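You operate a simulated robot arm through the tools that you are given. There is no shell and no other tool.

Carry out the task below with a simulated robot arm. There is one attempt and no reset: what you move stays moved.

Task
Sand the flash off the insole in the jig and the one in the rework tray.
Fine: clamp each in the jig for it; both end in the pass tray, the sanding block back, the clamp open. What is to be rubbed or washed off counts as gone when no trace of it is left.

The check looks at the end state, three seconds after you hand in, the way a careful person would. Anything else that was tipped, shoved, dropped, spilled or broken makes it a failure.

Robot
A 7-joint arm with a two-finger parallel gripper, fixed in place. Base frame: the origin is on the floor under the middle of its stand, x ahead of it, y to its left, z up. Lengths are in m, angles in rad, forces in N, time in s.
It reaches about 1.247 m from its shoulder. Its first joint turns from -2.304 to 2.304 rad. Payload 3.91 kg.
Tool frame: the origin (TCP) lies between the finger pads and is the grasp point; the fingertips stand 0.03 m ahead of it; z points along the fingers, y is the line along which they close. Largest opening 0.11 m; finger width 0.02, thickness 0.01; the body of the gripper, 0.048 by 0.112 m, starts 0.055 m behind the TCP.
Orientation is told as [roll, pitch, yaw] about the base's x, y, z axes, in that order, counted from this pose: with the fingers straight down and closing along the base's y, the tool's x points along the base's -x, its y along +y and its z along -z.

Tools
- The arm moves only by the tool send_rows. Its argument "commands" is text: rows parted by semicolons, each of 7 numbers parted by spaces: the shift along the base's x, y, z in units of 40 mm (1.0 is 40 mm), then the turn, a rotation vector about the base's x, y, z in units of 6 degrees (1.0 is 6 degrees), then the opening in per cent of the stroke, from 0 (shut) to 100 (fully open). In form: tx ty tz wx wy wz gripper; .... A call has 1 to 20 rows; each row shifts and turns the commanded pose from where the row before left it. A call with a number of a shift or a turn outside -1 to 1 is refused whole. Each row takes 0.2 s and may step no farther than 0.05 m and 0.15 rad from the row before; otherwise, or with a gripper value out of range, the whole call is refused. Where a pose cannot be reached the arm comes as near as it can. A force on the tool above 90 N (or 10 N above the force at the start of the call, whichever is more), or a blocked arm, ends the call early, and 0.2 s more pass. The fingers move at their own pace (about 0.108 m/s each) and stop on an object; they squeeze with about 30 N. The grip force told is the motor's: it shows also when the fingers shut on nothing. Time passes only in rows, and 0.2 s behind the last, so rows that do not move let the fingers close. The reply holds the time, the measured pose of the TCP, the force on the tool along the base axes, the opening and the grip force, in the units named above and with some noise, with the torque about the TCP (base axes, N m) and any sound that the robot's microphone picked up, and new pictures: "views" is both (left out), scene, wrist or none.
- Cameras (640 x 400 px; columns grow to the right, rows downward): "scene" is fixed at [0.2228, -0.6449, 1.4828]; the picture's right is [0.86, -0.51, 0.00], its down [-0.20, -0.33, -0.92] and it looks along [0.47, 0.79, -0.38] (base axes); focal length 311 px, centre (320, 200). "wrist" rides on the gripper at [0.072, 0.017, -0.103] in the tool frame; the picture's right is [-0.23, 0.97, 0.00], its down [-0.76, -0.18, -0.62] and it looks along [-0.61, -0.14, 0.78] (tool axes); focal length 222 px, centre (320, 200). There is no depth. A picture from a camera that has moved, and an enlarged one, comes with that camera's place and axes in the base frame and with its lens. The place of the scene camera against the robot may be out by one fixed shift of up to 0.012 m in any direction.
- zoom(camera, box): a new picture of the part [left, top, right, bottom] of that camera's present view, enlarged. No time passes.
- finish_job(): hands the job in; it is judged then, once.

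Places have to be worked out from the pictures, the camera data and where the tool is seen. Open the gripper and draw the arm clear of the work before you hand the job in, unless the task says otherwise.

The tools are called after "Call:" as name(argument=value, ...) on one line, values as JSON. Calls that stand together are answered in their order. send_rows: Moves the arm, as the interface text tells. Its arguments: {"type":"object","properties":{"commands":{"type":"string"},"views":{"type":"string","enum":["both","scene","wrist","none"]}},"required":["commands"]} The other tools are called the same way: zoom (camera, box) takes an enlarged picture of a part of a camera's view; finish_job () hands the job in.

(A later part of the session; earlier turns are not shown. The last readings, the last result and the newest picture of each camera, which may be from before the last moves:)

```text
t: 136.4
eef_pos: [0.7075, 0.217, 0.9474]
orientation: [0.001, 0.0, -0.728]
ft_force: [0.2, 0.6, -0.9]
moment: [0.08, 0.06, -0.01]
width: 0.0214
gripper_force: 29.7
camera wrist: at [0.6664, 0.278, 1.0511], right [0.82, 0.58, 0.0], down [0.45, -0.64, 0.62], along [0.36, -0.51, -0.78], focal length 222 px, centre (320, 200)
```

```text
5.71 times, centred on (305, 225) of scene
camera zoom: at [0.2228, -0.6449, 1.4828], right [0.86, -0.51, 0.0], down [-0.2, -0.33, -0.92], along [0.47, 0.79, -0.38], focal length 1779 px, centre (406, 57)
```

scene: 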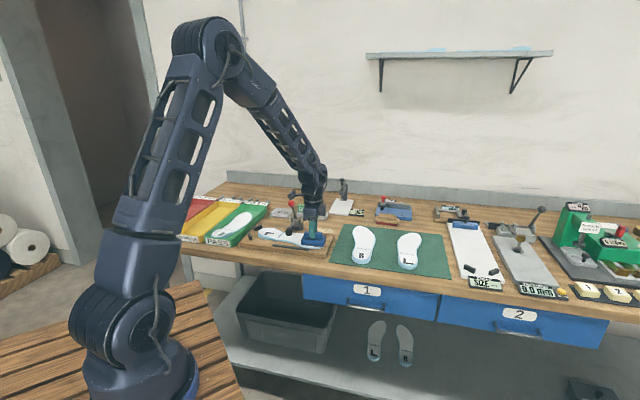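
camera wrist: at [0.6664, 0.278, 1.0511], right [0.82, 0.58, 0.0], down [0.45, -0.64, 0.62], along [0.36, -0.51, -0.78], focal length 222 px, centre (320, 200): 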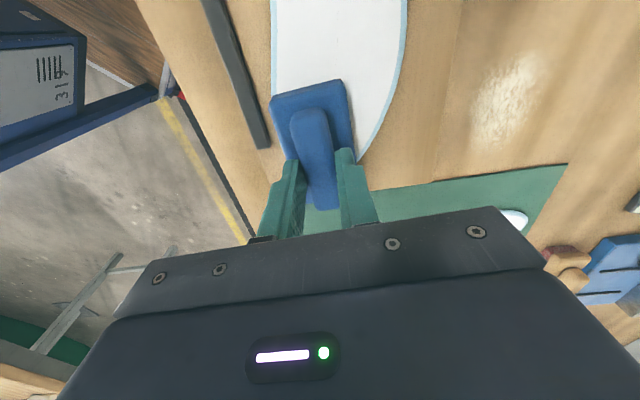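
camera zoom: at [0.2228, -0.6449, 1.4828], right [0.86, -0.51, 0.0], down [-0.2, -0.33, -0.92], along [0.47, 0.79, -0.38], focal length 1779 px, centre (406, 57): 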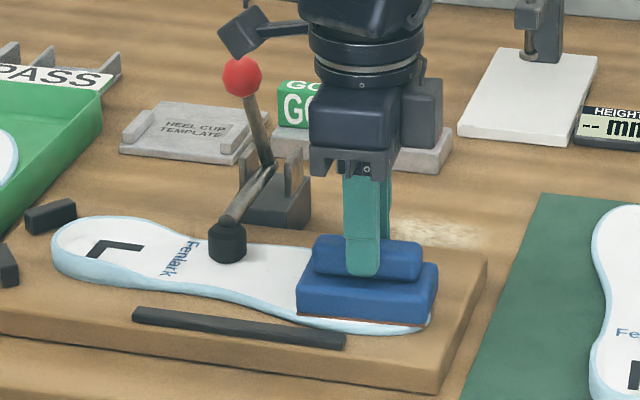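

Barely touching there and the insole hasn't moved. I repeat with about 1 mm more pressing, in lift–return–press–stroke cycles.

Call:
send_rows(commands="0 0 0.1 0 0 0 10;0.5 -0.5 0 0 0 0 10;0 0 -0.12 0 0 0 10;-0.25 0.25 0 0 0 0 10;-0.25 0.25 0 0 0 0 10", views="none")

Call:
zoom(camera="scene", box=[260, 190, 350, 260])

```text
t: 137.6
eef_pos: [0.7092, 0.2156, 0.9482]
orientation: [0.003, 0.0, -0.727]
ft_force: [3.8, -4.8, 11.5]
moment: [-0.05, -0.03, 0.03]
width: 0.0214
gripper_force: 30.5
```

```text
5.71 times, centred on (305, 225) of scene
camera zoom: at [0.2228, -0.6449, 1.4828], right [0.86, -0.51, 0.0], down [-0.2, -0.33, -0.92], along [0.47, 0.79, -0.38], focal length 1779 px, centre (406, 57)
```

zoom: 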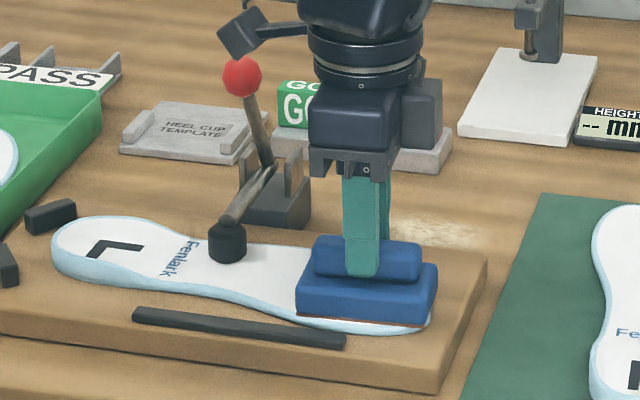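

Good: 12 N pressing, 6 N drag, and the insole doesn't move. I run several such cycles.

Call:
send_rows(commands="0 0 0.1 0 0 0 10;0.5 -0.5 0 0 0 0 10;0 0 -0.1 0 0 0 10;-0.25 0.25 0 0 0 0 10;-0.25 0.25 0 0 0 0 10;0 0 0.1 0 0 0 10;0.5 -0.5 0 0 0 0 10;0 0 -0.1 0 0 0 10;-0.25 0.25 0 0 0 0 10;-0.25 0.25 0 0 0 0 10;0 0 0.1 0 0 0 10;0.5 -0.5 0 0 0 0 10;0 0 -0.1 0 0 0 10;-0.25 0.25 0 0 0 0 10;-0.25 0.25 0 0 0 0 10;0 0 0 0 0 0 10", views="none")

Call:
zoom(camera="scene", box=[260, 190, 350, 260])

```text
t: 141.0
eef_pos: [0.7079, 0.2168, 0.948]
orientation: [-0.003, 0.001, -0.727]
ft_force: [1.4, -2.1, 4.3]
moment: [-0.04, -0.04, -0.01]
width: 0.0215
gripper_force: 30.1
```

```text
5.71 times, centred on (305, 225) of scene
camera zoom: at [0.2228, -0.6449, 1.4828], right [0.86, -0.51, 0.0], down [-0.2, -0.33, -0.92], along [0.47, 0.79, -0.38], focal length 1779 px, centre (406, 57)
```

zoom: 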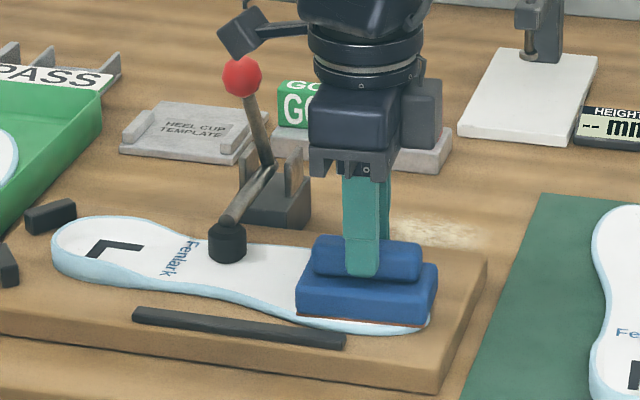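

Stable. I do the same at a small offset toward the front edge with slightly more pressure.

Call:
send_rows(commands="0 0 0.1 0 0 0 10;0.4 -0.6 0 0 0 0 10;0 0 -0.115 0 0 0 10;-0.25 0.25 0 0 0 0 10;-0.25 0.25 0 0 0 0 10;0 0 0.1 0 0 0 10;0.5 -0.5 0 0 0 0 10;0 0 -0.1 0 0 0 10;-0.25 0.25 0 0 0 0 10;-0.25 0.25 0 0 0 0 10;0 0 0.1 0 0 0 10;0.7 -0.3 0 0 0 0 10;0 0 -0.1 0 0 0 10;-0.25 0.25 0 0 0 0 10;-0.25 0.25 0 0 0 0 10;0 0 0.1 0 0 0 10;0.5 -0.5 0 0 0 0 10;0 0 -0.1 0 0 0 10;-0.25 0.25 0 0 0 0 10;-0.25 0.25 0 0 0 0 10", views="none")

Call:
zoom(camera="scene", box=[260, 190, 350, 260])

```text
t: 145.2
eef_pos: [0.7122, 0.2195, 0.9474]
orientation: [0.003, 0.0, -0.727]
ft_force: [9.1, -8.2, 19.3]
moment: [-0.19, -0.28, -0.02]
width: 0.0214
gripper_force: 30.0
```

```text
5.71 times, centred on (305, 225) of scene
camera zoom: at [0.2228, -0.6449, 1.4828], right [0.86, -0.51, 0.0], down [-0.2, -0.33, -0.92], along [0.47, 0.79, -0.38], focal length 1779 px, centre (406, 57)
```

zoom: 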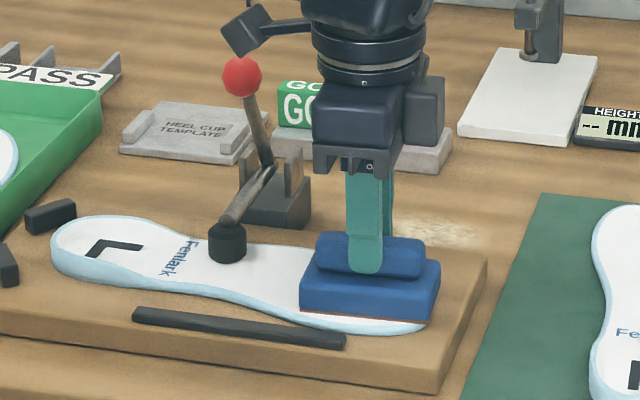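

Still stable. I lift and move aside to inspect the toe.

Call:
send_rows(commands="0 0 0.3 0 0 0 10;0 0 0.9 0 0 0 10;0 0 0.9 0 0 0 10;0.6 -0.6 0.3 0 0 0 10;0.6 -0.6 0.3 0 0 0 10;0.4 -0.4 0 0 0 0 10;0 0 0 0 0 0 10", views="wrist")

Call:
zoom(camera="scene", box=[295, 228, 330, 253])

Call:
zoom(camera="wrist", box=[240, 0, 400, 100])

```text
t: 146.8
eef_pos: [0.7763, 0.1558, 1.0533]
orientation: [0.001, 0.0, -0.727]
ft_force: [0.1, 0.2, -0.5]
moment: [0.0, -0.02, 0.0]
width: 0.0217
gripper_force: 29.9
camera wrist: at [0.7338, 0.2171, 1.1575], right [0.82, 0.58, 0.0], down [0.45, -0.64, 0.62], along [0.36, -0.51, -0.78], focal length 222 px, centre (320, 200)
```

wrist: 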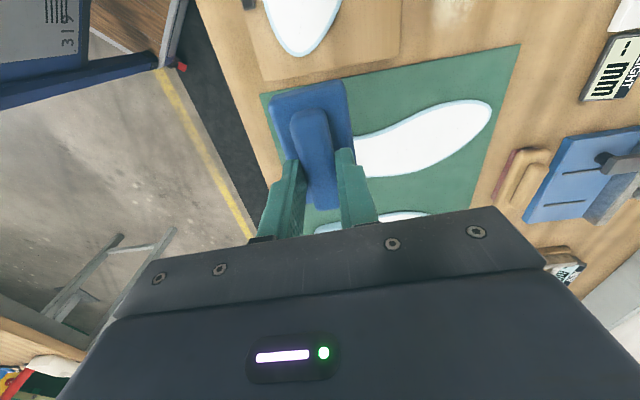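

```text
16.00 times, centred on (312, 240) of scene
camera zoom: at [0.2228, -0.6449, 1.4828], right [0.86, -0.51, 0.0], down [-0.2, -0.33, -0.92], along [0.47, 0.79, -0.38], focal length 4980 px, centre (440, -448)
```

zoom: 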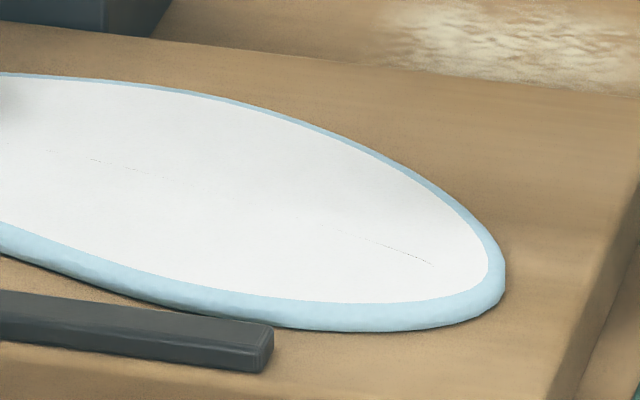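

```text
4.00 times, centred on (320, 50) of wrist
camera zoom: at [0.7338, 0.2171, 1.1575], right [0.82, 0.58, 0.0], down [0.45, -0.64, 0.62], along [0.36, -0.51, -0.78], focal length 888 px, centre (320, 800)
```

zoom: 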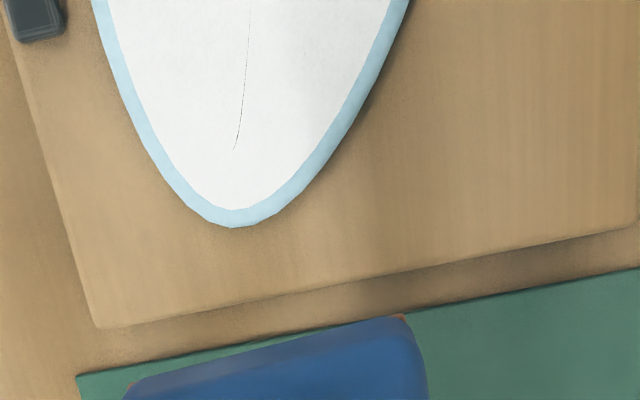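

L's toe looks clean. I zoom closer to make sure not even a faint trace is left.

Call:
zoom(camera="scene", box=[308, 233, 328, 248])

Call:
zoom(camera="wrist", box=[260, 0, 340, 55])

Call:
zoom(camera="scene", box=[205, 205, 260, 245])

```text
16.00 times, centred on (318, 240) of scene
camera zoom: at [0.2228, -0.6449, 1.4828], right [0.86, -0.51, 0.0], down [-0.2, -0.33, -0.92], along [0.47, 0.79, -0.38], focal length 4980 px, centre (352, -448)
```

zoom: 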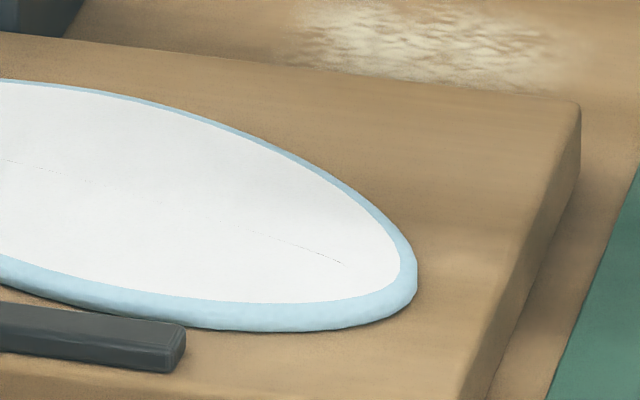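

```text
7.27 times, centred on (300, 28) of wrist
camera zoom: at [0.7338, 0.2171, 1.1575], right [0.82, 0.58, 0.0], down [0.45, -0.64, 0.62], along [0.36, -0.51, -0.78], focal length 1615 px, centre (466, 1454)
```

zoom: 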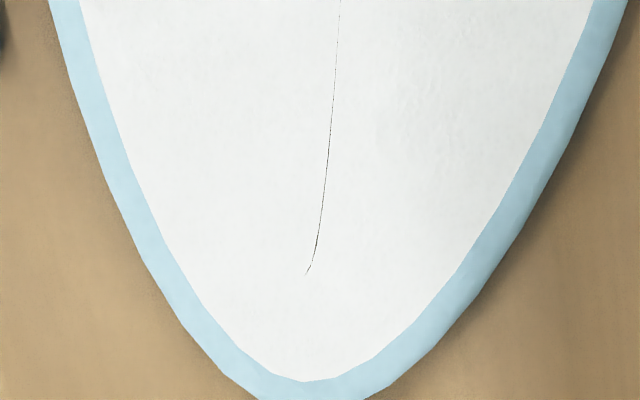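

```text
10.00 times, centred on (232, 225) of scene
camera zoom: at [0.2228, -0.6449, 1.4828], right [0.86, -0.51, 0.0], down [-0.2, -0.33, -0.92], along [0.47, 0.79, -0.38], focal length 3113 px, centre (1195, -50)
```

zoom: 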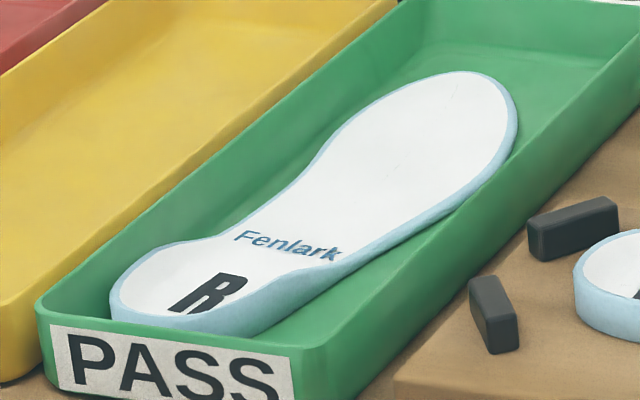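

Both insoles are clean. I carry the sanding block back to its home pose.

Call:
send_rows(commands="0 0 0.9 0 0 0 10;0.66 0.55 0.2 0 0 0 10;0.66 0.55 0 0 0 0 10;0.66 0.55 0 0 0 0 10;0.66 0.55 0 0 0 0 10;0.66 0.55 0 0 0 0 10;0.66 0.55 0 0 0 0 10;0.66 0.55 0 0 0 0 10;0.68 0.58 0 0 0 0 10;0 0 0 0 0 0 10", views="none")

```text
t: 149.0
eef_pos: [0.9889, 0.3345, 1.0984]
orientation: [0.0, 0.0, -0.728]
ft_force: [-0.5, -0.1, -1.3]
moment: [-0.01, 0.0, 0.01]
width: 0.0214
gripper_force: 29.9
```

Call:
send_rows(commands="0 -0.03 -1 0 0 0 10;0 0 -1 0 0 0 10;0 0 -1 0 0 0 10;0 0 -0.9 0 0 0 10;0 0 -0.3 0 0 0 10;0 0 0 0 0 0 10", views="wrist")

Call:
zoom(camera="scene", box=[340, 195, 380, 225])

```text
t: 150.4
eef_pos: [0.9886, 0.331, 0.9304]
orientation: [-0.001, -0.001, -0.728]
ft_force: [0.2, 0.0, -1.4]
moment: [0.01, -0.03, -0.02]
width: 0.0216
gripper_force: 30.1
camera wrist: at [0.9464, 0.3933, 1.033], right [0.82, 0.58, 0.0], down [0.45, -0.64, 0.62], along [0.36, -0.51, -0.78], focal length 222 px, centre (320, 200)
```

wrist: 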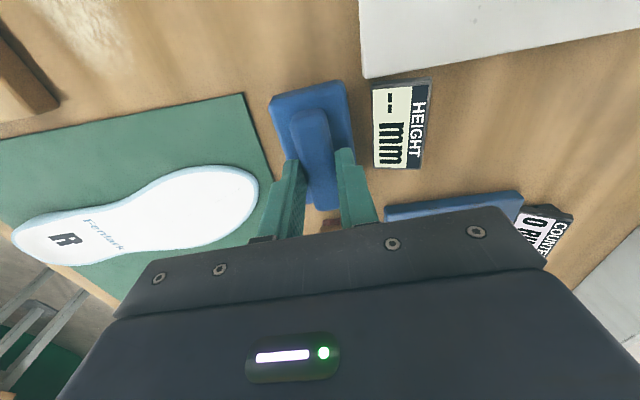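

```text
13.33 times, centred on (360, 210) of scene
camera zoom: at [0.2228, -0.6449, 1.4828], right [0.86, -0.51, 0.0], down [-0.2, -0.33, -0.92], along [0.47, 0.79, -0.38], focal length 4150 px, centre (-213, 67)
```

zoom: 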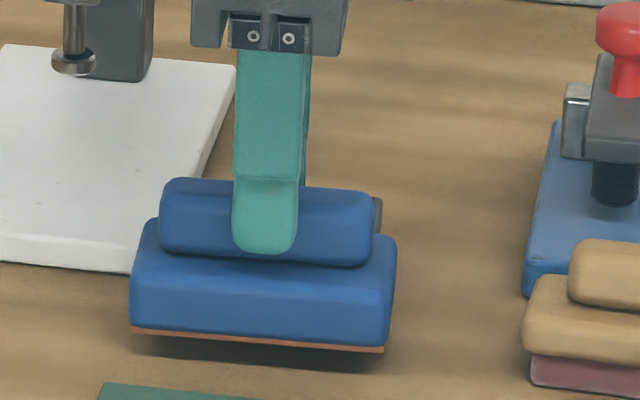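

The block hovers about 1 cm over its spot. I lower gradually to the table.

Call:
send_rows(commands="-0.03 0.06 -0.12 0 0 0 10;0 0 -0.06 0 0 0 10;0 0 -0.03 0 0 0 10;0 0 0 0 0 0 10", views="none")

Call:
send_rows(commands="0 0 -0.03 0 0 0 10;0 0 0 0 0 0 10", views="none")

```text
t: 151.4
eef_pos: [0.9868, 0.3349, 0.9218]
orientation: [0.0, 0.0, -0.727]
ft_force: [-0.2, 0.4, -1.7]
moment: [0.0, -0.01, 0.0]
width: 0.0214
gripper_force: 29.9
```

```text
t: 152.0
eef_pos: [0.9864, 0.3347, 0.9216]
orientation: [0.0, -0.001, -0.728]
ft_force: [0.0, 0.2, -1.8]
moment: [0.0, -0.04, -0.01]
width: 0.0213
gripper_force: 30.1
```

Call:
send_rows(commands="0 0 -0.03 0 0 0 10;0 0 0 0 0 0 10", views="none")

Call:
send_rows(commands="0 0 -0.02 0 0 0 10;0 0 0 0 0 0 10", views="none")

```text
t: 152.6
eef_pos: [0.9877, 0.334, 0.92]
orientation: [0.0, -0.001, -0.727]
ft_force: [-0.2, 0.0, -1.3]
moment: [0.0, -0.02, -0.01]
width: 0.0214
gripper_force: 30.5
```

```text
t: 153.2
eef_pos: [0.987, 0.3346, 0.9193]
orientation: [0.0, 0.001, -0.727]
ft_force: [0.1, -1.2, 6.0]
moment: [-0.01, 0.04, 0.02]
width: 0.0213
gripper_force: 29.9
```

The block touches the table (about 7 N). I release it, opening only to 38 %, and rise to check.

Call:
send_rows(commands="0 0 0.01 0 0 0 38;0 0 0 0 0 0 38;0 0 0.3 0 0 0 38;0 0 0.9 0 0 0 38;0 0 0.9 0 0 0 38;0 0 0.9 0 0 0 38;0 0 0.9 0 0 0 38;0 0 0 0 0 0 38")

Call:
zoom(camera="scene", box=[340, 195, 380, 225])

Call:
zoom(camera="scene", box=[330, 180, 430, 243])

```text
t: 155.0
eef_pos: [0.9877, 0.3341, 1.0753]
orientation: [0.0, -0.001, -0.728]
ft_force: [-0.2, -0.3, -1.3]
moment: [0.02, 0.0, 0.0]
width: 0.0417
gripper_force: 0.0
camera wrist: at [0.9448, 0.3962, 1.1781], right [0.82, 0.58, 0.0], down [0.45, -0.64, 0.62], along [0.36, -0.51, -0.78], focal length 222 px, centre (320, 200)
```

scene: 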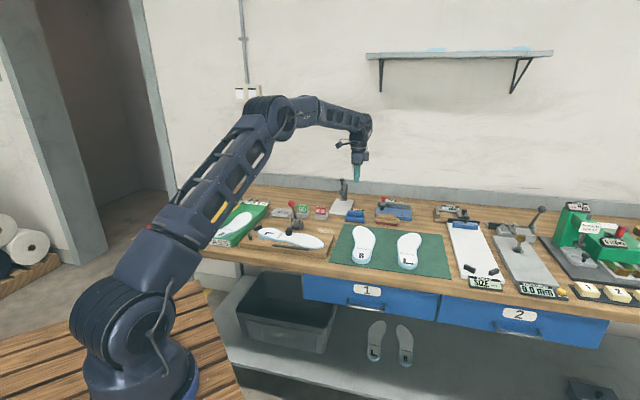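
wrist: 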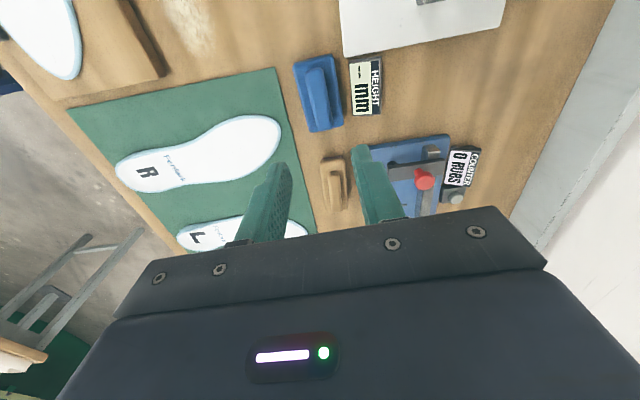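

```text
13.33 times, centred on (360, 210) of scene
camera zoom: at [0.2228, -0.6449, 1.4828], right [0.86, -0.51, 0.0], down [-0.2, -0.33, -0.92], along [0.47, 0.79, -0.38], focal length 4150 px, centre (-213, 67)
```

zoom: 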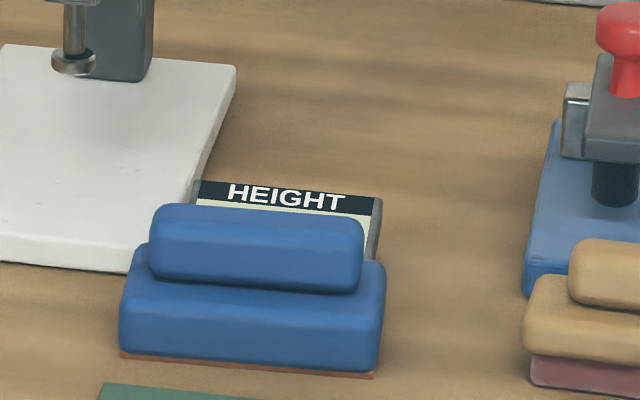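

```text
6.35 times, centred on (380, 212) of scene
camera zoom: at [0.2228, -0.6449, 1.4828], right [0.86, -0.51, 0.0], down [-0.2, -0.33, -0.92], along [0.47, 0.79, -0.38], focal length 1976 px, centre (-61, 127)
```

zoom: 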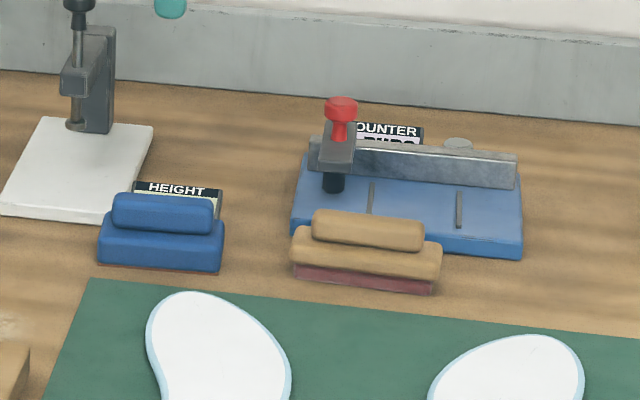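

The sanding block is back in place. Next I return to the clamp knob at (0.686, 0.349) to open the clamp.

Call:
send_rows(commands="0 0 0.9 0 0 -0.54 60;0 0 0.9 0 0 0 60;-0.94 0.05 0 0 0 0 60;-0.94 0.05 0 0 0 0 60;-0.94 0.05 0 0 0 0 60;-0.94 0.05 0 0 0 0 60;-0.94 0.05 0 0 0 0 60;-0.94 0.05 0 0 0 0 60;-0.94 0.05 0 0 0 0 60;-0.94 0.04 0 0 0 0 60;0 0 0 0 0 0 60", views="wrist")

Call:
zoom(camera="wrist", box=[160, 0, 480, 200])

```text
t: 157.4
eef_pos: [0.6858, 0.3493, 1.1491]
orientation: [0.001, 0.002, -0.782]
ft_force: [0.3, 0.0, 0.3]
moment: [-0.01, 0.0, -0.01]
width: 0.0662
gripper_force: 0.1
camera wrist: at [0.6476, 0.4133, 1.2516], right [0.85, 0.53, 0.0], down [0.41, -0.66, 0.62], along [0.33, -0.53, -0.78], focal length 222 px, centre (320, 200)
```

wrist: 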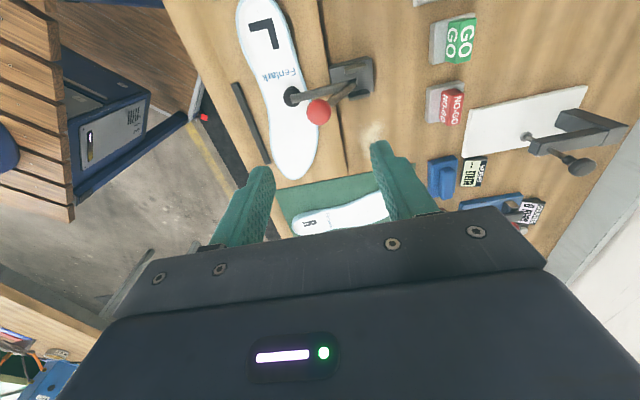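

```text
2.00 times, centred on (320, 100) of wrist
camera zoom: at [0.6476, 0.4133, 1.2516], right [0.85, 0.53, 0.0], down [0.41, -0.66, 0.62], along [0.33, -0.53, -0.78], focal length 444 px, centre (320, 400)
```

zoom: 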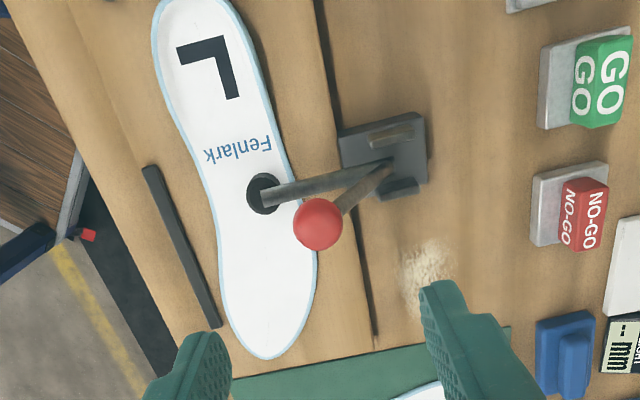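

The knob lies below the TCP as before. I descend, then push it back (+v) to open, as I did the first time.

Call:
send_rows(commands="0.01 0 -0.9 0 0 0 60;0 0 -0.9 0 0 0 60;0 0 -0.9 0 0 0 60;0 0 -0.62 0 0 0 60;0 0 0 0 0 0 60;0.3 0.3 0 0 0 0 60;0.25 0.25 0 0 0 0 60;0.25 0.25 0.03 0 0 0 60;0.25 0.25 0.03 0 0 0 60;0.3 0.28 0 0 0 0 60;0.3 0.28 -0.05 0 0 0 60;0.3 0.28 -0.05 0 0 0 60;0.25 0.25 -0.05 0 0 0 60;0 0 0 0 0 0 60")

Call:
zoom(camera="scene", box=[240, 170, 350, 260])

```text
t: 160.4
eef_pos: [0.7752, 0.4343, 1.0111]
orientation: [-0.001, -0.001, -0.786]
ft_force: [-15.2, -18.3, 10.2]
moment: [-0.82, 0.68, 0.1]
width: 0.0776
gripper_force: 12.0
camera wrist: at [0.7357, 0.4988, 1.1147], right [0.85, 0.53, 0.0], down [0.41, -0.66, 0.62], along [0.33, -0.53, -0.78], focal length 222 px, centre (320, 200)
```

scene: 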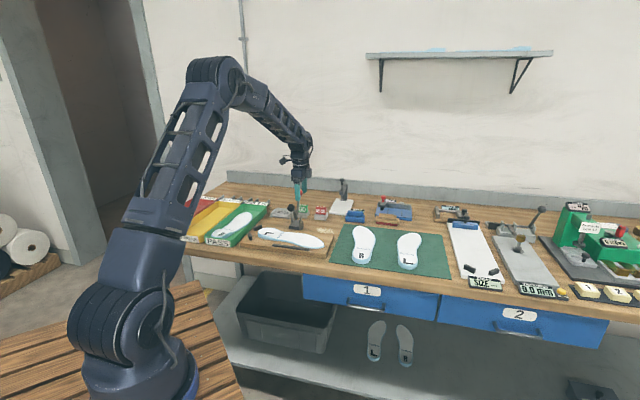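
wrist: 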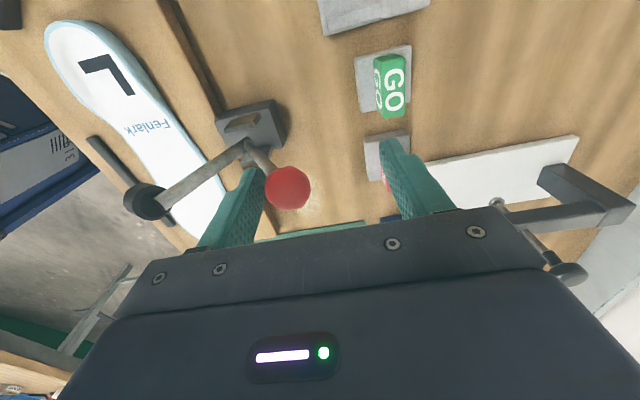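

```text
4.44 times, centred on (295, 215) of scene
camera zoom: at [0.2228, -0.6449, 1.4828], right [0.86, -0.51, 0.0], down [-0.2, -0.33, -0.92], along [0.47, 0.79, -0.38], focal length 1384 px, centre (431, 133)
```

zoom: 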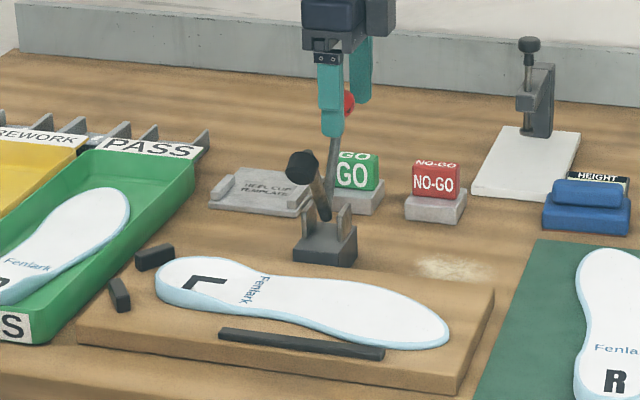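

The clamp is open at its stop. I back off, rise, and move over the heel half of L.

Call:
send_rows(commands="-0.3 -0.3 0 0 0 0 60;0 0 0.9 0 0 0 60;0 0 0.9 0 0 0 60;0 0 0.9 0 0 0 70;0 0 0.8 0 0 0 75;-0.75 -0.37 0 0 0 0 75;-0.75 -0.37 0 0 0 0 75;-0.75 -0.37 0 0 0 0 75;-0.75 -0.37 0 0 0 0 75;-0.8 -0.37 -0.3 0 0 0 75;0 0 0 0 0 0 75")

Call:
zoom(camera="wrist", box=[180, 0, 500, 200])

Call:
zoom(camera="scene", box=[240, 190, 340, 260])

```text
t: 162.8
eef_pos: [0.6108, 0.3493, 1.1379]
orientation: [0.0, 0.0, -0.782]
ft_force: [0.6, -0.1, 0.7]
moment: [-0.01, 0.0, 0.0]
width: 0.0826
gripper_force: 0.2
camera wrist: at [0.5715, 0.4126, 1.2414], right [0.85, 0.53, 0.0], down [0.41, -0.66, 0.62], along [0.33, -0.53, -0.78], focal length 222 px, centre (320, 200)
```

scene: 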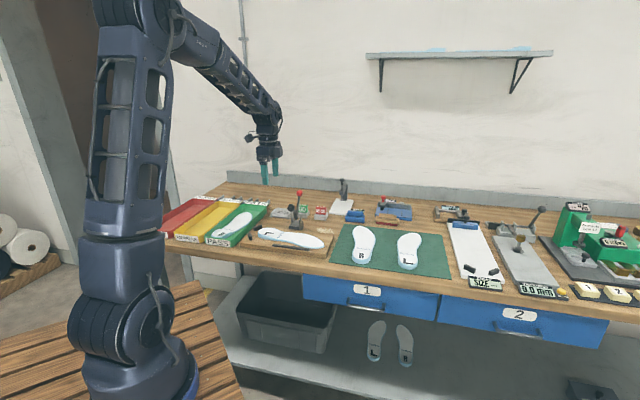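
wrist: 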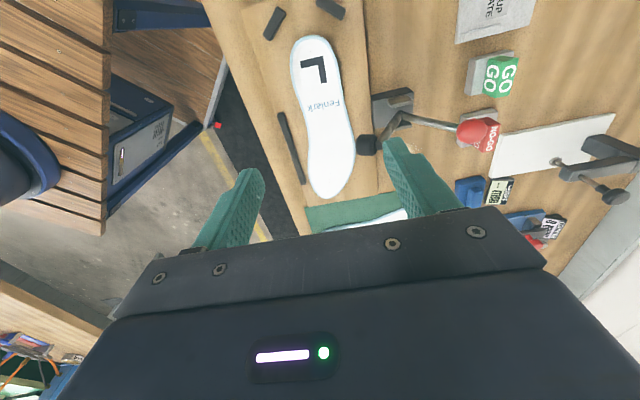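

```text
2.00 times, centred on (340, 100) of wrist
camera zoom: at [0.5715, 0.4126, 1.2414], right [0.85, 0.53, 0.0], down [0.41, -0.66, 0.62], along [0.33, -0.53, -0.78], focal length 444 px, centre (280, 400)
```

zoom: 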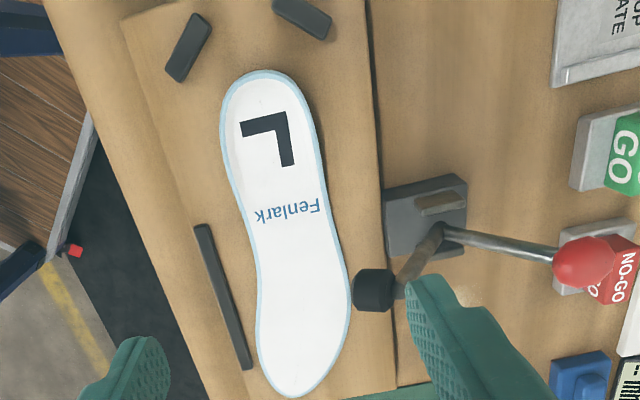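

```text
5.71 times, centred on (290, 225) of scene
camera zoom: at [0.2228, -0.6449, 1.4828], right [0.86, -0.51, 0.0], down [-0.2, -0.33, -0.92], along [0.47, 0.79, -0.38], focal length 1779 px, centre (491, 57)
```

zoom: 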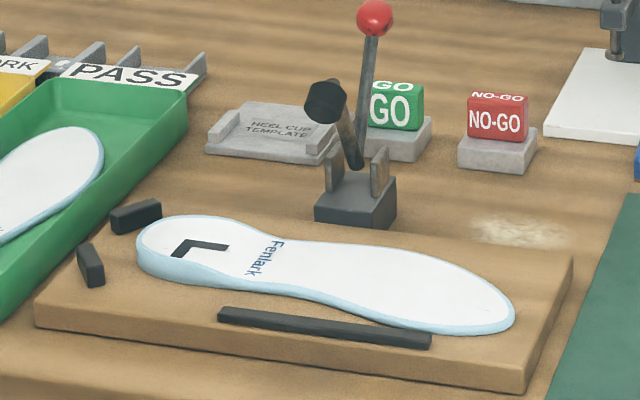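

L's heel half at u≈0.183 has parallel edges, 62 mm wide, centred at v≈0.678. That's a good grip spot clear of the pad, so I descend there.

Call:
send_rows(commands="-0.05 0.02 -0.9 0 0 0 75;0 0 -0.9 0 0 0 75;0 0 -0.9 0 0 0 75;0 0 -0.9 0 0 0 75;0 0 -0.9 0 0 0 75;0 0 0 0 0 0 75")

Call:
zoom(camera="wrist", box=[160, 0, 480, 220])

Call:
zoom(camera="scene", box=[240, 190, 330, 255])

```text
t: 164.2
eef_pos: [0.6083, 0.3483, 0.9591]
orientation: [-0.001, -0.001, -0.787]
ft_force: [-1.0, 0.2, 0.1]
moment: [0.02, 0.01, -0.02]
width: 0.0826
gripper_force: 0.0
camera wrist: at [0.5694, 0.4137, 1.0619], right [0.85, 0.53, 0.0], down [0.41, -0.66, 0.62], along [0.33, -0.53, -0.78], focal length 222 px, centre (320, 200)
```

scene: 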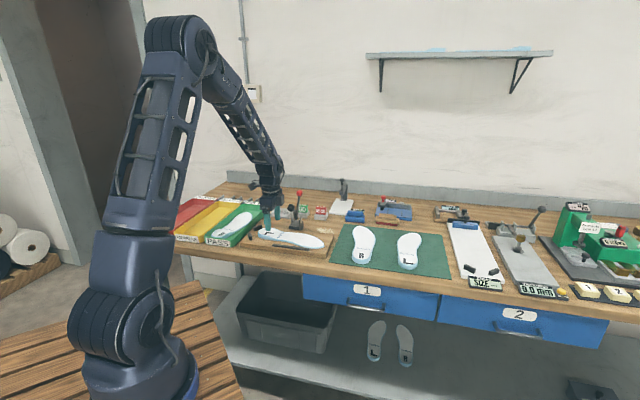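
wrist: 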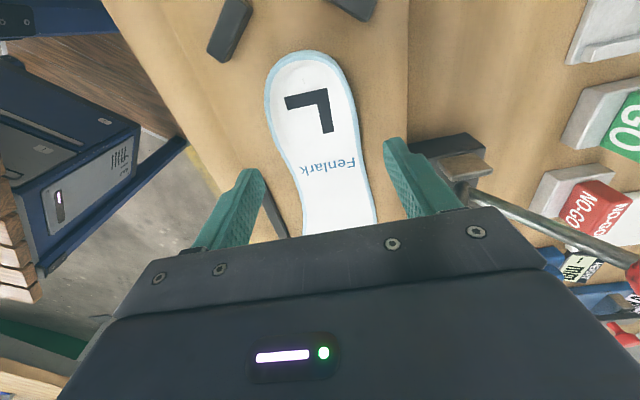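

```text
1.82 times, centred on (320, 110) of wrist
camera zoom: at [0.5694, 0.4137, 1.0619], right [0.85, 0.53, 0.0], down [0.41, -0.66, 0.62], along [0.33, -0.53, -0.78], focal length 404 px, centre (320, 364)
```

zoom: 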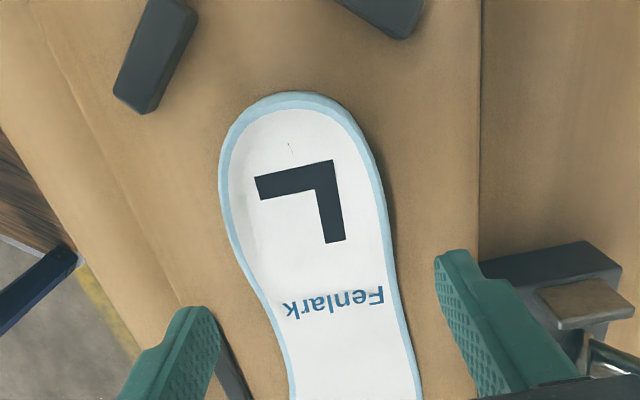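

```text
6.15 times, centred on (285, 222) of scene
camera zoom: at [0.2228, -0.6449, 1.4828], right [0.86, -0.51, 0.0], down [-0.2, -0.33, -0.92], along [0.47, 0.79, -0.38], focal length 1916 px, centre (535, 62)
```

zoom: 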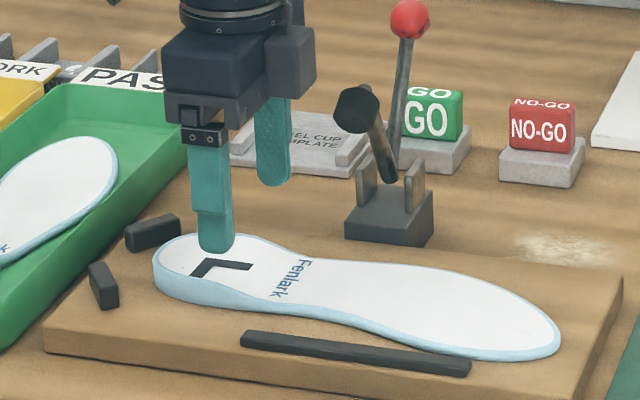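

The TCP projects to the heel half, centred between the edges. I continue down and probe to the board.

Call:
send_rows(commands="0 0 -0.8 0 0 0 75;0 0 -0.25 0 0 0 75;0 0 0 0 0 0 75", views="wrist")

Call:
send_rows(commands="0 0 -0.05 0 0 0 75;0 0 0 0 0 0 75", views="none")

Call:
zoom(camera="wrist", box=[160, 0, 480, 220])

```text
t: 165.0
eef_pos: [0.6083, 0.3512, 0.9172]
orientation: [-0.001, 0.0, -0.784]
ft_force: [0.2, 0.6, 0.1]
moment: [0.02, -0.03, 0.0]
width: 0.0823
gripper_force: 0.0
camera wrist: at [0.5696, 0.4143, 1.0198], right [0.85, 0.53, 0.0], down [0.41, -0.66, 0.62], along [0.33, -0.53, -0.78], focal length 222 px, centre (320, 200)
```

wrist: 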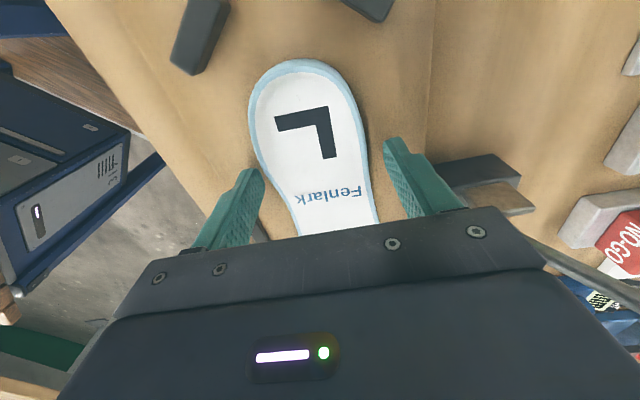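

```text
t: 165.6
eef_pos: [0.6084, 0.3498, 0.9149]
orientation: [0.001, 0.0, -0.783]
ft_force: [0.3, -0.5, -0.1]
moment: [0.0, 0.02, -0.01]
width: 0.0825
gripper_force: 0.0
```

```text
1.82 times, centred on (320, 110) of wrist
camera zoom: at [0.5696, 0.4143, 1.018], right [0.85, 0.53, 0.0], down [0.41, -0.66, 0.62], along [0.33, -0.53, -0.78], focal length 404 px, centre (320, 364)
```

zoom: 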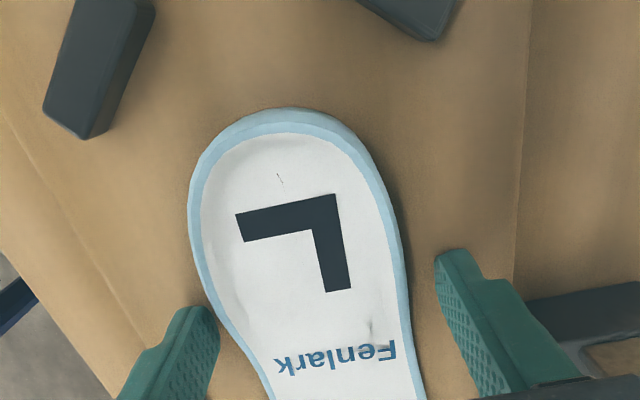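

The insole lies about 3 mm to the front of the finger centre. I shift accordingly, settle to the board, and close.

Call:
send_rows(commands="-0.05 -0.05 0 0 0 0 75;0 0 -0.05 0 0 0 75;0 0 0 0 0 0 75", views="none")

Call:
send_rows(commands="0 0 -0.03 0 0 0 75;0 0 0 0 0 0 75", views="none")

```text
t: 166.4
eef_pos: [0.6058, 0.3492, 0.9127]
orientation: [0.001, -0.001, -0.786]
ft_force: [0.2, -0.4, -0.3]
moment: [0.01, -0.01, 0.01]
width: 0.0826
gripper_force: 0.0
```

```text
t: 167.0
eef_pos: [0.6062, 0.3496, 0.9134]
orientation: [0.0, 0.001, -0.784]
ft_force: [0.3, 1.1, 3.0]
moment: [-0.07, 0.1, -0.05]
width: 0.0823
gripper_force: 0.1
```

Light contact with the board. Now I close the fingers on the insole.

Call:
send_rows(commands="0 0 0 0 0 0 60;0 0 0 0 0 0 50;0 0 0 0 0 0 45;0 0 0 0 0 0 45", views="wrist")

Call:
zoom(camera="scene", box=[250, 215, 300, 250])

```text
t: 168.0
eef_pos: [0.6068, 0.349, 0.9122]
orientation: [-0.002, -0.002, -0.783]
ft_force: [-1.4, -0.9, 5.1]
moment: [-0.06, 0.05, 0.01]
width: 0.0668
gripper_force: 29.9
camera wrist: at [0.5678, 0.4123, 1.0148], right [0.85, 0.53, 0.0], down [0.41, -0.66, 0.62], along [0.33, -0.53, -0.78], focal length 222 px, centre (320, 200)
```

wrist: 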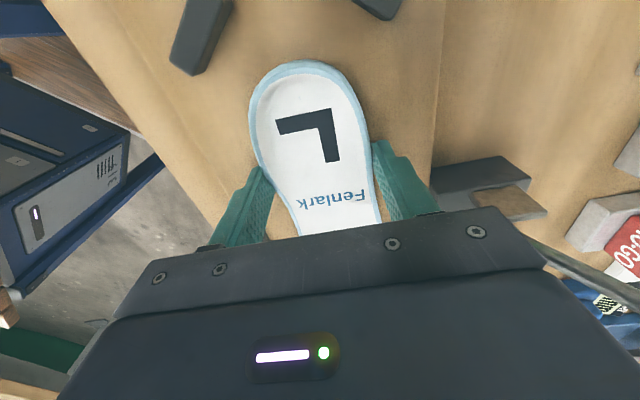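

```text
11.43 times, centred on (275, 232) of scene
camera zoom: at [0.2228, -0.6449, 1.4828], right [0.86, -0.51, 0.0], down [-0.2, -0.33, -0.92], along [0.47, 0.79, -0.38], focal length 3558 px, centre (834, -171)
```

zoom: 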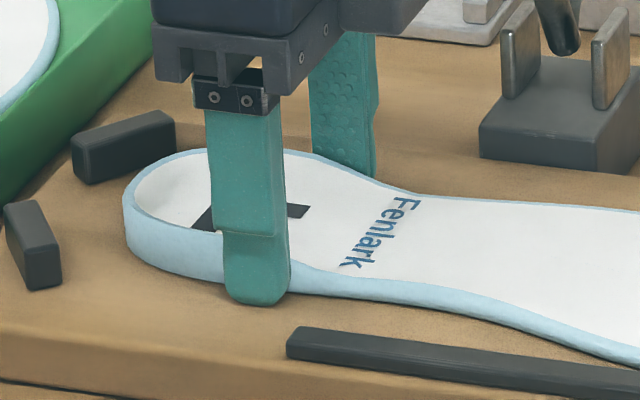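

Firm grip at 0.067 m. I lift 3 cm, slide toward the front to clear the pad, and raise it.

Call:
send_rows(commands="0 0 0.2 0 0 0 45;0 0 0.3 0 0 0 45;0 0 0.35 0 0 0 45;0 0 0 0 0 0 45", views="none")

Call:
zoom(camera="scene", box=[240, 190, 330, 255])

```text
t: 169.0
eef_pos: [0.6068, 0.3489, 0.9451]
orientation: [0.0, 0.0, -0.784]
ft_force: [0.4, -0.1, -0.6]
moment: [0.0, 0.01, -0.01]
width: 0.0668
gripper_force: 30.0
```

```text
6.15 times, centred on (285, 222) of scene
camera zoom: at [0.2228, -0.6449, 1.4828], right [0.86, -0.51, 0.0], down [-0.2, -0.33, -0.92], along [0.47, 0.79, -0.38], focal length 1916 px, centre (535, 62)
```

zoom: 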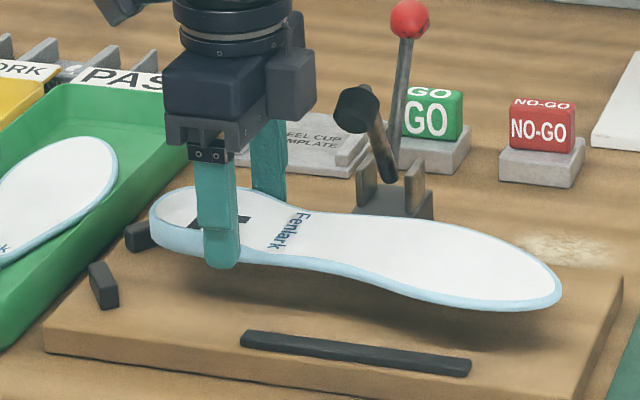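

L is held well. I clear the pad toward the front and lift high.

Call:
send_rows(commands="-0.6 -0.6 0.1 0 0 0 45;-0.6 -0.6 0.1 0 0 0 45;0 0 0.8 0 0 0 45;0 0 0.9 0 0 0 45;0 0 0.9 0 0 0 45;0 0 0.9 0 0 0 45;0 0 0.7 0 0 0 45;0 0 0 0 0 0 45", views="none")

Call:
zoom(camera="scene", box=[140, 150, 350, 270])

```text
t: 170.8
eef_pos: [0.5574, 0.3002, 1.1217]
orientation: [0.0, 0.0, -0.783]
ft_force: [-0.9, -0.3, -1.0]
moment: [0.03, 0.04, 0.01]
width: 0.0665
gripper_force: 30.6
```

```text
3.05 times, centred on (245, 210) of scene
camera zoom: at [0.2228, -0.6449, 1.4828], right [0.86, -0.51, 0.0], down [-0.2, -0.33, -0.92], along [0.47, 0.79, -0.38], focal length 949 px, centre (549, 170)
```

zoom: 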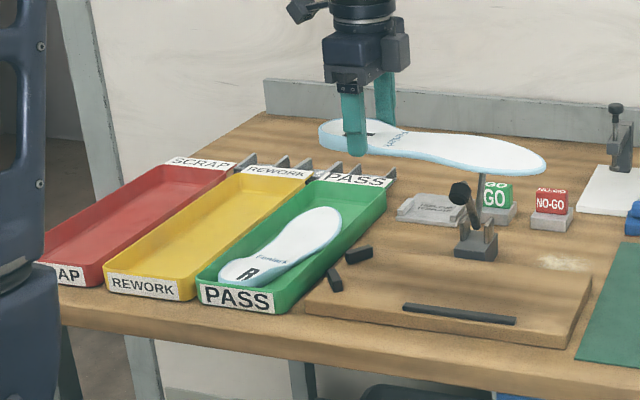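

L is up and clear. I rotate it about +94° and carry it above the pass tray.

Call:
send_rows(commands="-0.13 0.284 0 0 0 1 45;-0.13 0.284 0 0 0 1 45;-0.13 0.284 0 0 0 1 45;-0.13 0.284 0 0 0 1 45;-0.13 0.284 0 0 0 1 45;-0.13 0.284 0 0 0 1 45;-0.13 0.284 0 0 0 1 45;-0.13 0.284 0 0 0 1 45;-0.13 0.284 0 0 0 1 45;-0.13 0.284 0 0 0 1 45;-0.13 0.284 0 0 0 1 45;-0.13 0.284 0 0 0 1 45;-0.13 0.284 0 0 0 1 45;-0.13 0.284 0 0 0 1 45;-0.13 0.284 0 0 0 1 45;-0.13 0.284 0 0 0 0.67 45;0 0 0 0 0 0 45")

Call:
zoom(camera="scene", box=[140, 150, 320, 260])

Call:
zoom(camera="wrist", box=[160, 0, 480, 220])

```text
t: 174.4
eef_pos: [0.4757, 0.4829, 1.1213]
orientation: [0.0, 0.001, 0.858]
ft_force: [1.0, -0.1, -0.5]
moment: [-0.01, 0.01, 0.03]
width: 0.0667
gripper_force: 30.2
camera wrist: at [0.4155, 0.4401, 1.2248], right [-0.59, 0.81, 0.0], down [0.63, 0.46, 0.62], along [0.5, 0.37, -0.78], focal length 222 px, centre (320, 200)
```

scene: 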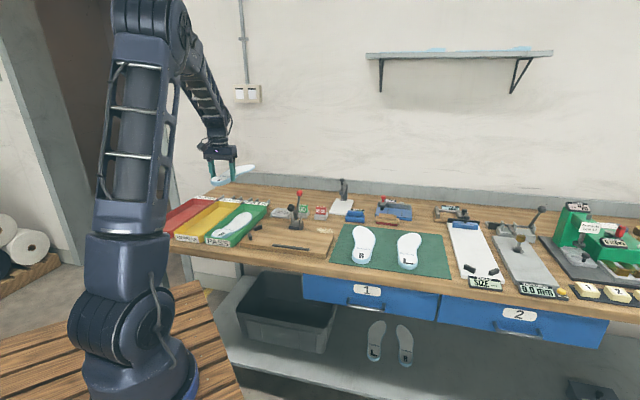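
wrist: 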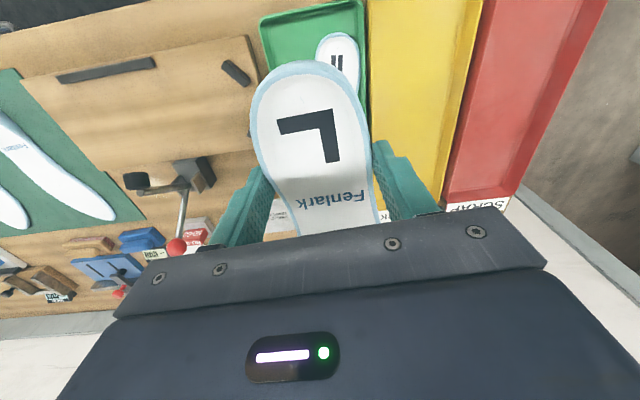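

```text
3.56 times, centred on (230, 205) of scene
camera zoom: at [0.2228, -0.6449, 1.4828], right [0.86, -0.51, 0.0], down [-0.2, -0.33, -0.92], along [0.47, 0.79, -0.38], focal length 1107 px, centre (640, 182)
```

zoom: 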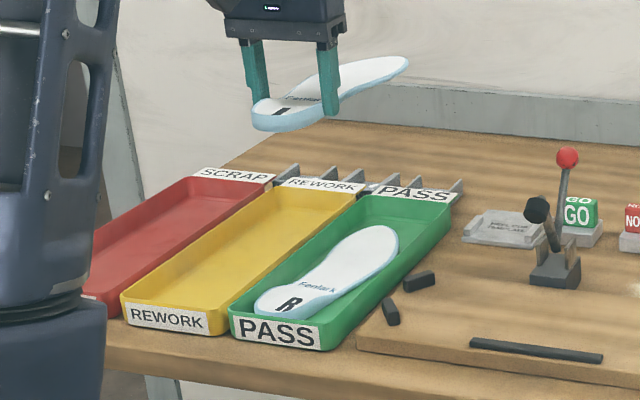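

```text
1.82 times, centred on (320, 110) of wrist
camera zoom: at [0.4155, 0.4401, 1.2248], right [-0.59, 0.81, 0.0], down [0.63, 0.46, 0.62], along [0.5, 0.37, -0.78], focal length 404 px, centre (320, 364)
```

zoom: 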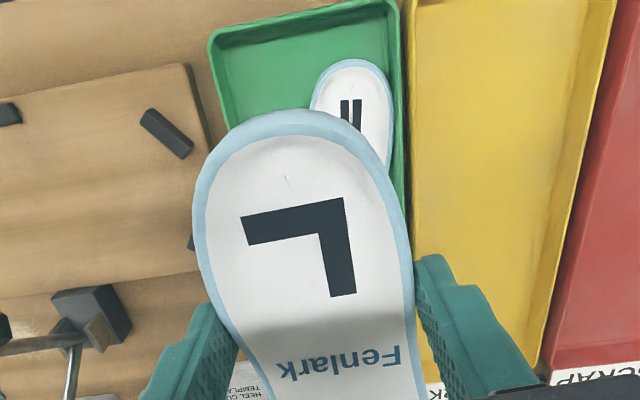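

The tray's interior runs about u −0.064…+0.046 with R against the −u wall. I shift L slightly so it will lie on top of R and inside the walls, and descend partway.

Call:
send_rows(commands="-0.16 0.09 -0.9 0 0 0 45;0 0 -0.9 0 0 0 45;0 0 -0.9 0 0 0 45;0 0 -0.9 0 0 0 45;0 0 0 0 0 0 45")

Call:
zoom(camera="scene", box=[170, 170, 290, 260])

Call:
zoom(camera="wrist", box=[160, 0, 480, 220])

```text
t: 175.6
eef_pos: [0.4689, 0.4875, 0.9781]
orientation: [0.0, 0.0, 0.855]
ft_force: [0.2, -0.7, -0.8]
moment: [-0.03, 0.03, 0.03]
width: 0.0664
gripper_force: 30.1
camera wrist: at [0.4098, 0.4438, 1.0811], right [-0.59, 0.81, 0.0], down [0.63, 0.46, 0.62], along [0.5, 0.37, -0.78], focal length 222 px, centre (320, 200)
```

scene: 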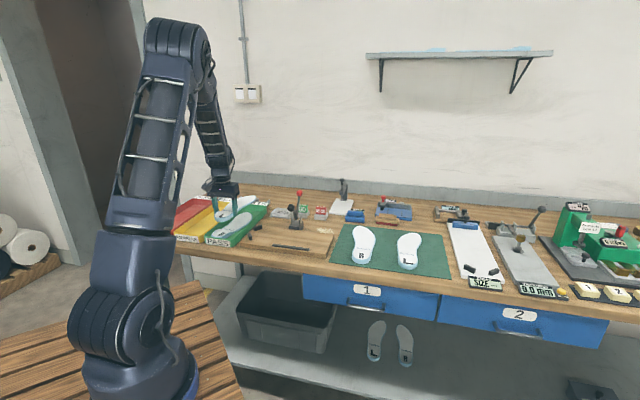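
wrist: 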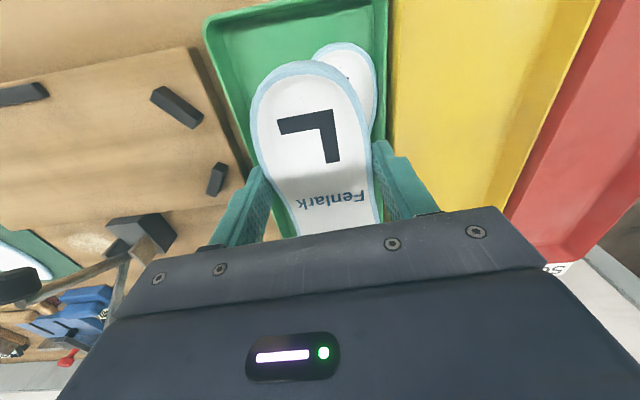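

```text
4.44 times, centred on (230, 215) of scene
camera zoom: at [0.2228, -0.6449, 1.4828], right [0.86, -0.51, 0.0], down [-0.2, -0.33, -0.92], along [0.47, 0.79, -0.38], focal length 1384 px, centre (720, 133)
```

zoom: 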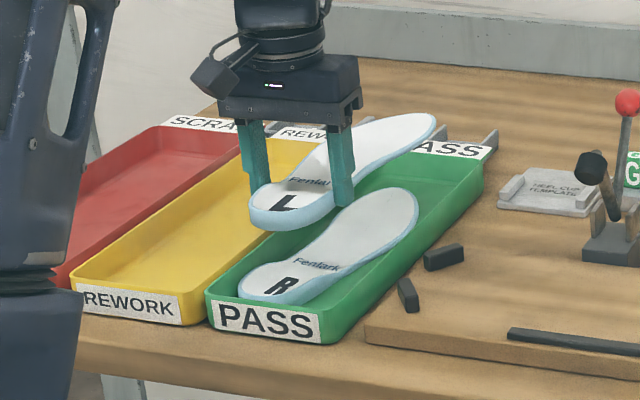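

```text
1.82 times, centred on (320, 110) of wrist
camera zoom: at [0.4098, 0.4438, 1.0811], right [-0.59, 0.81, 0.0], down [0.63, 0.46, 0.62], along [0.5, 0.37, -0.78], focal length 404 px, centre (320, 364)
```

zoom: 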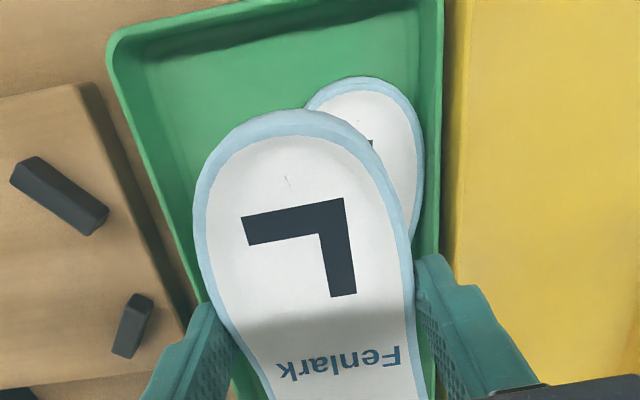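

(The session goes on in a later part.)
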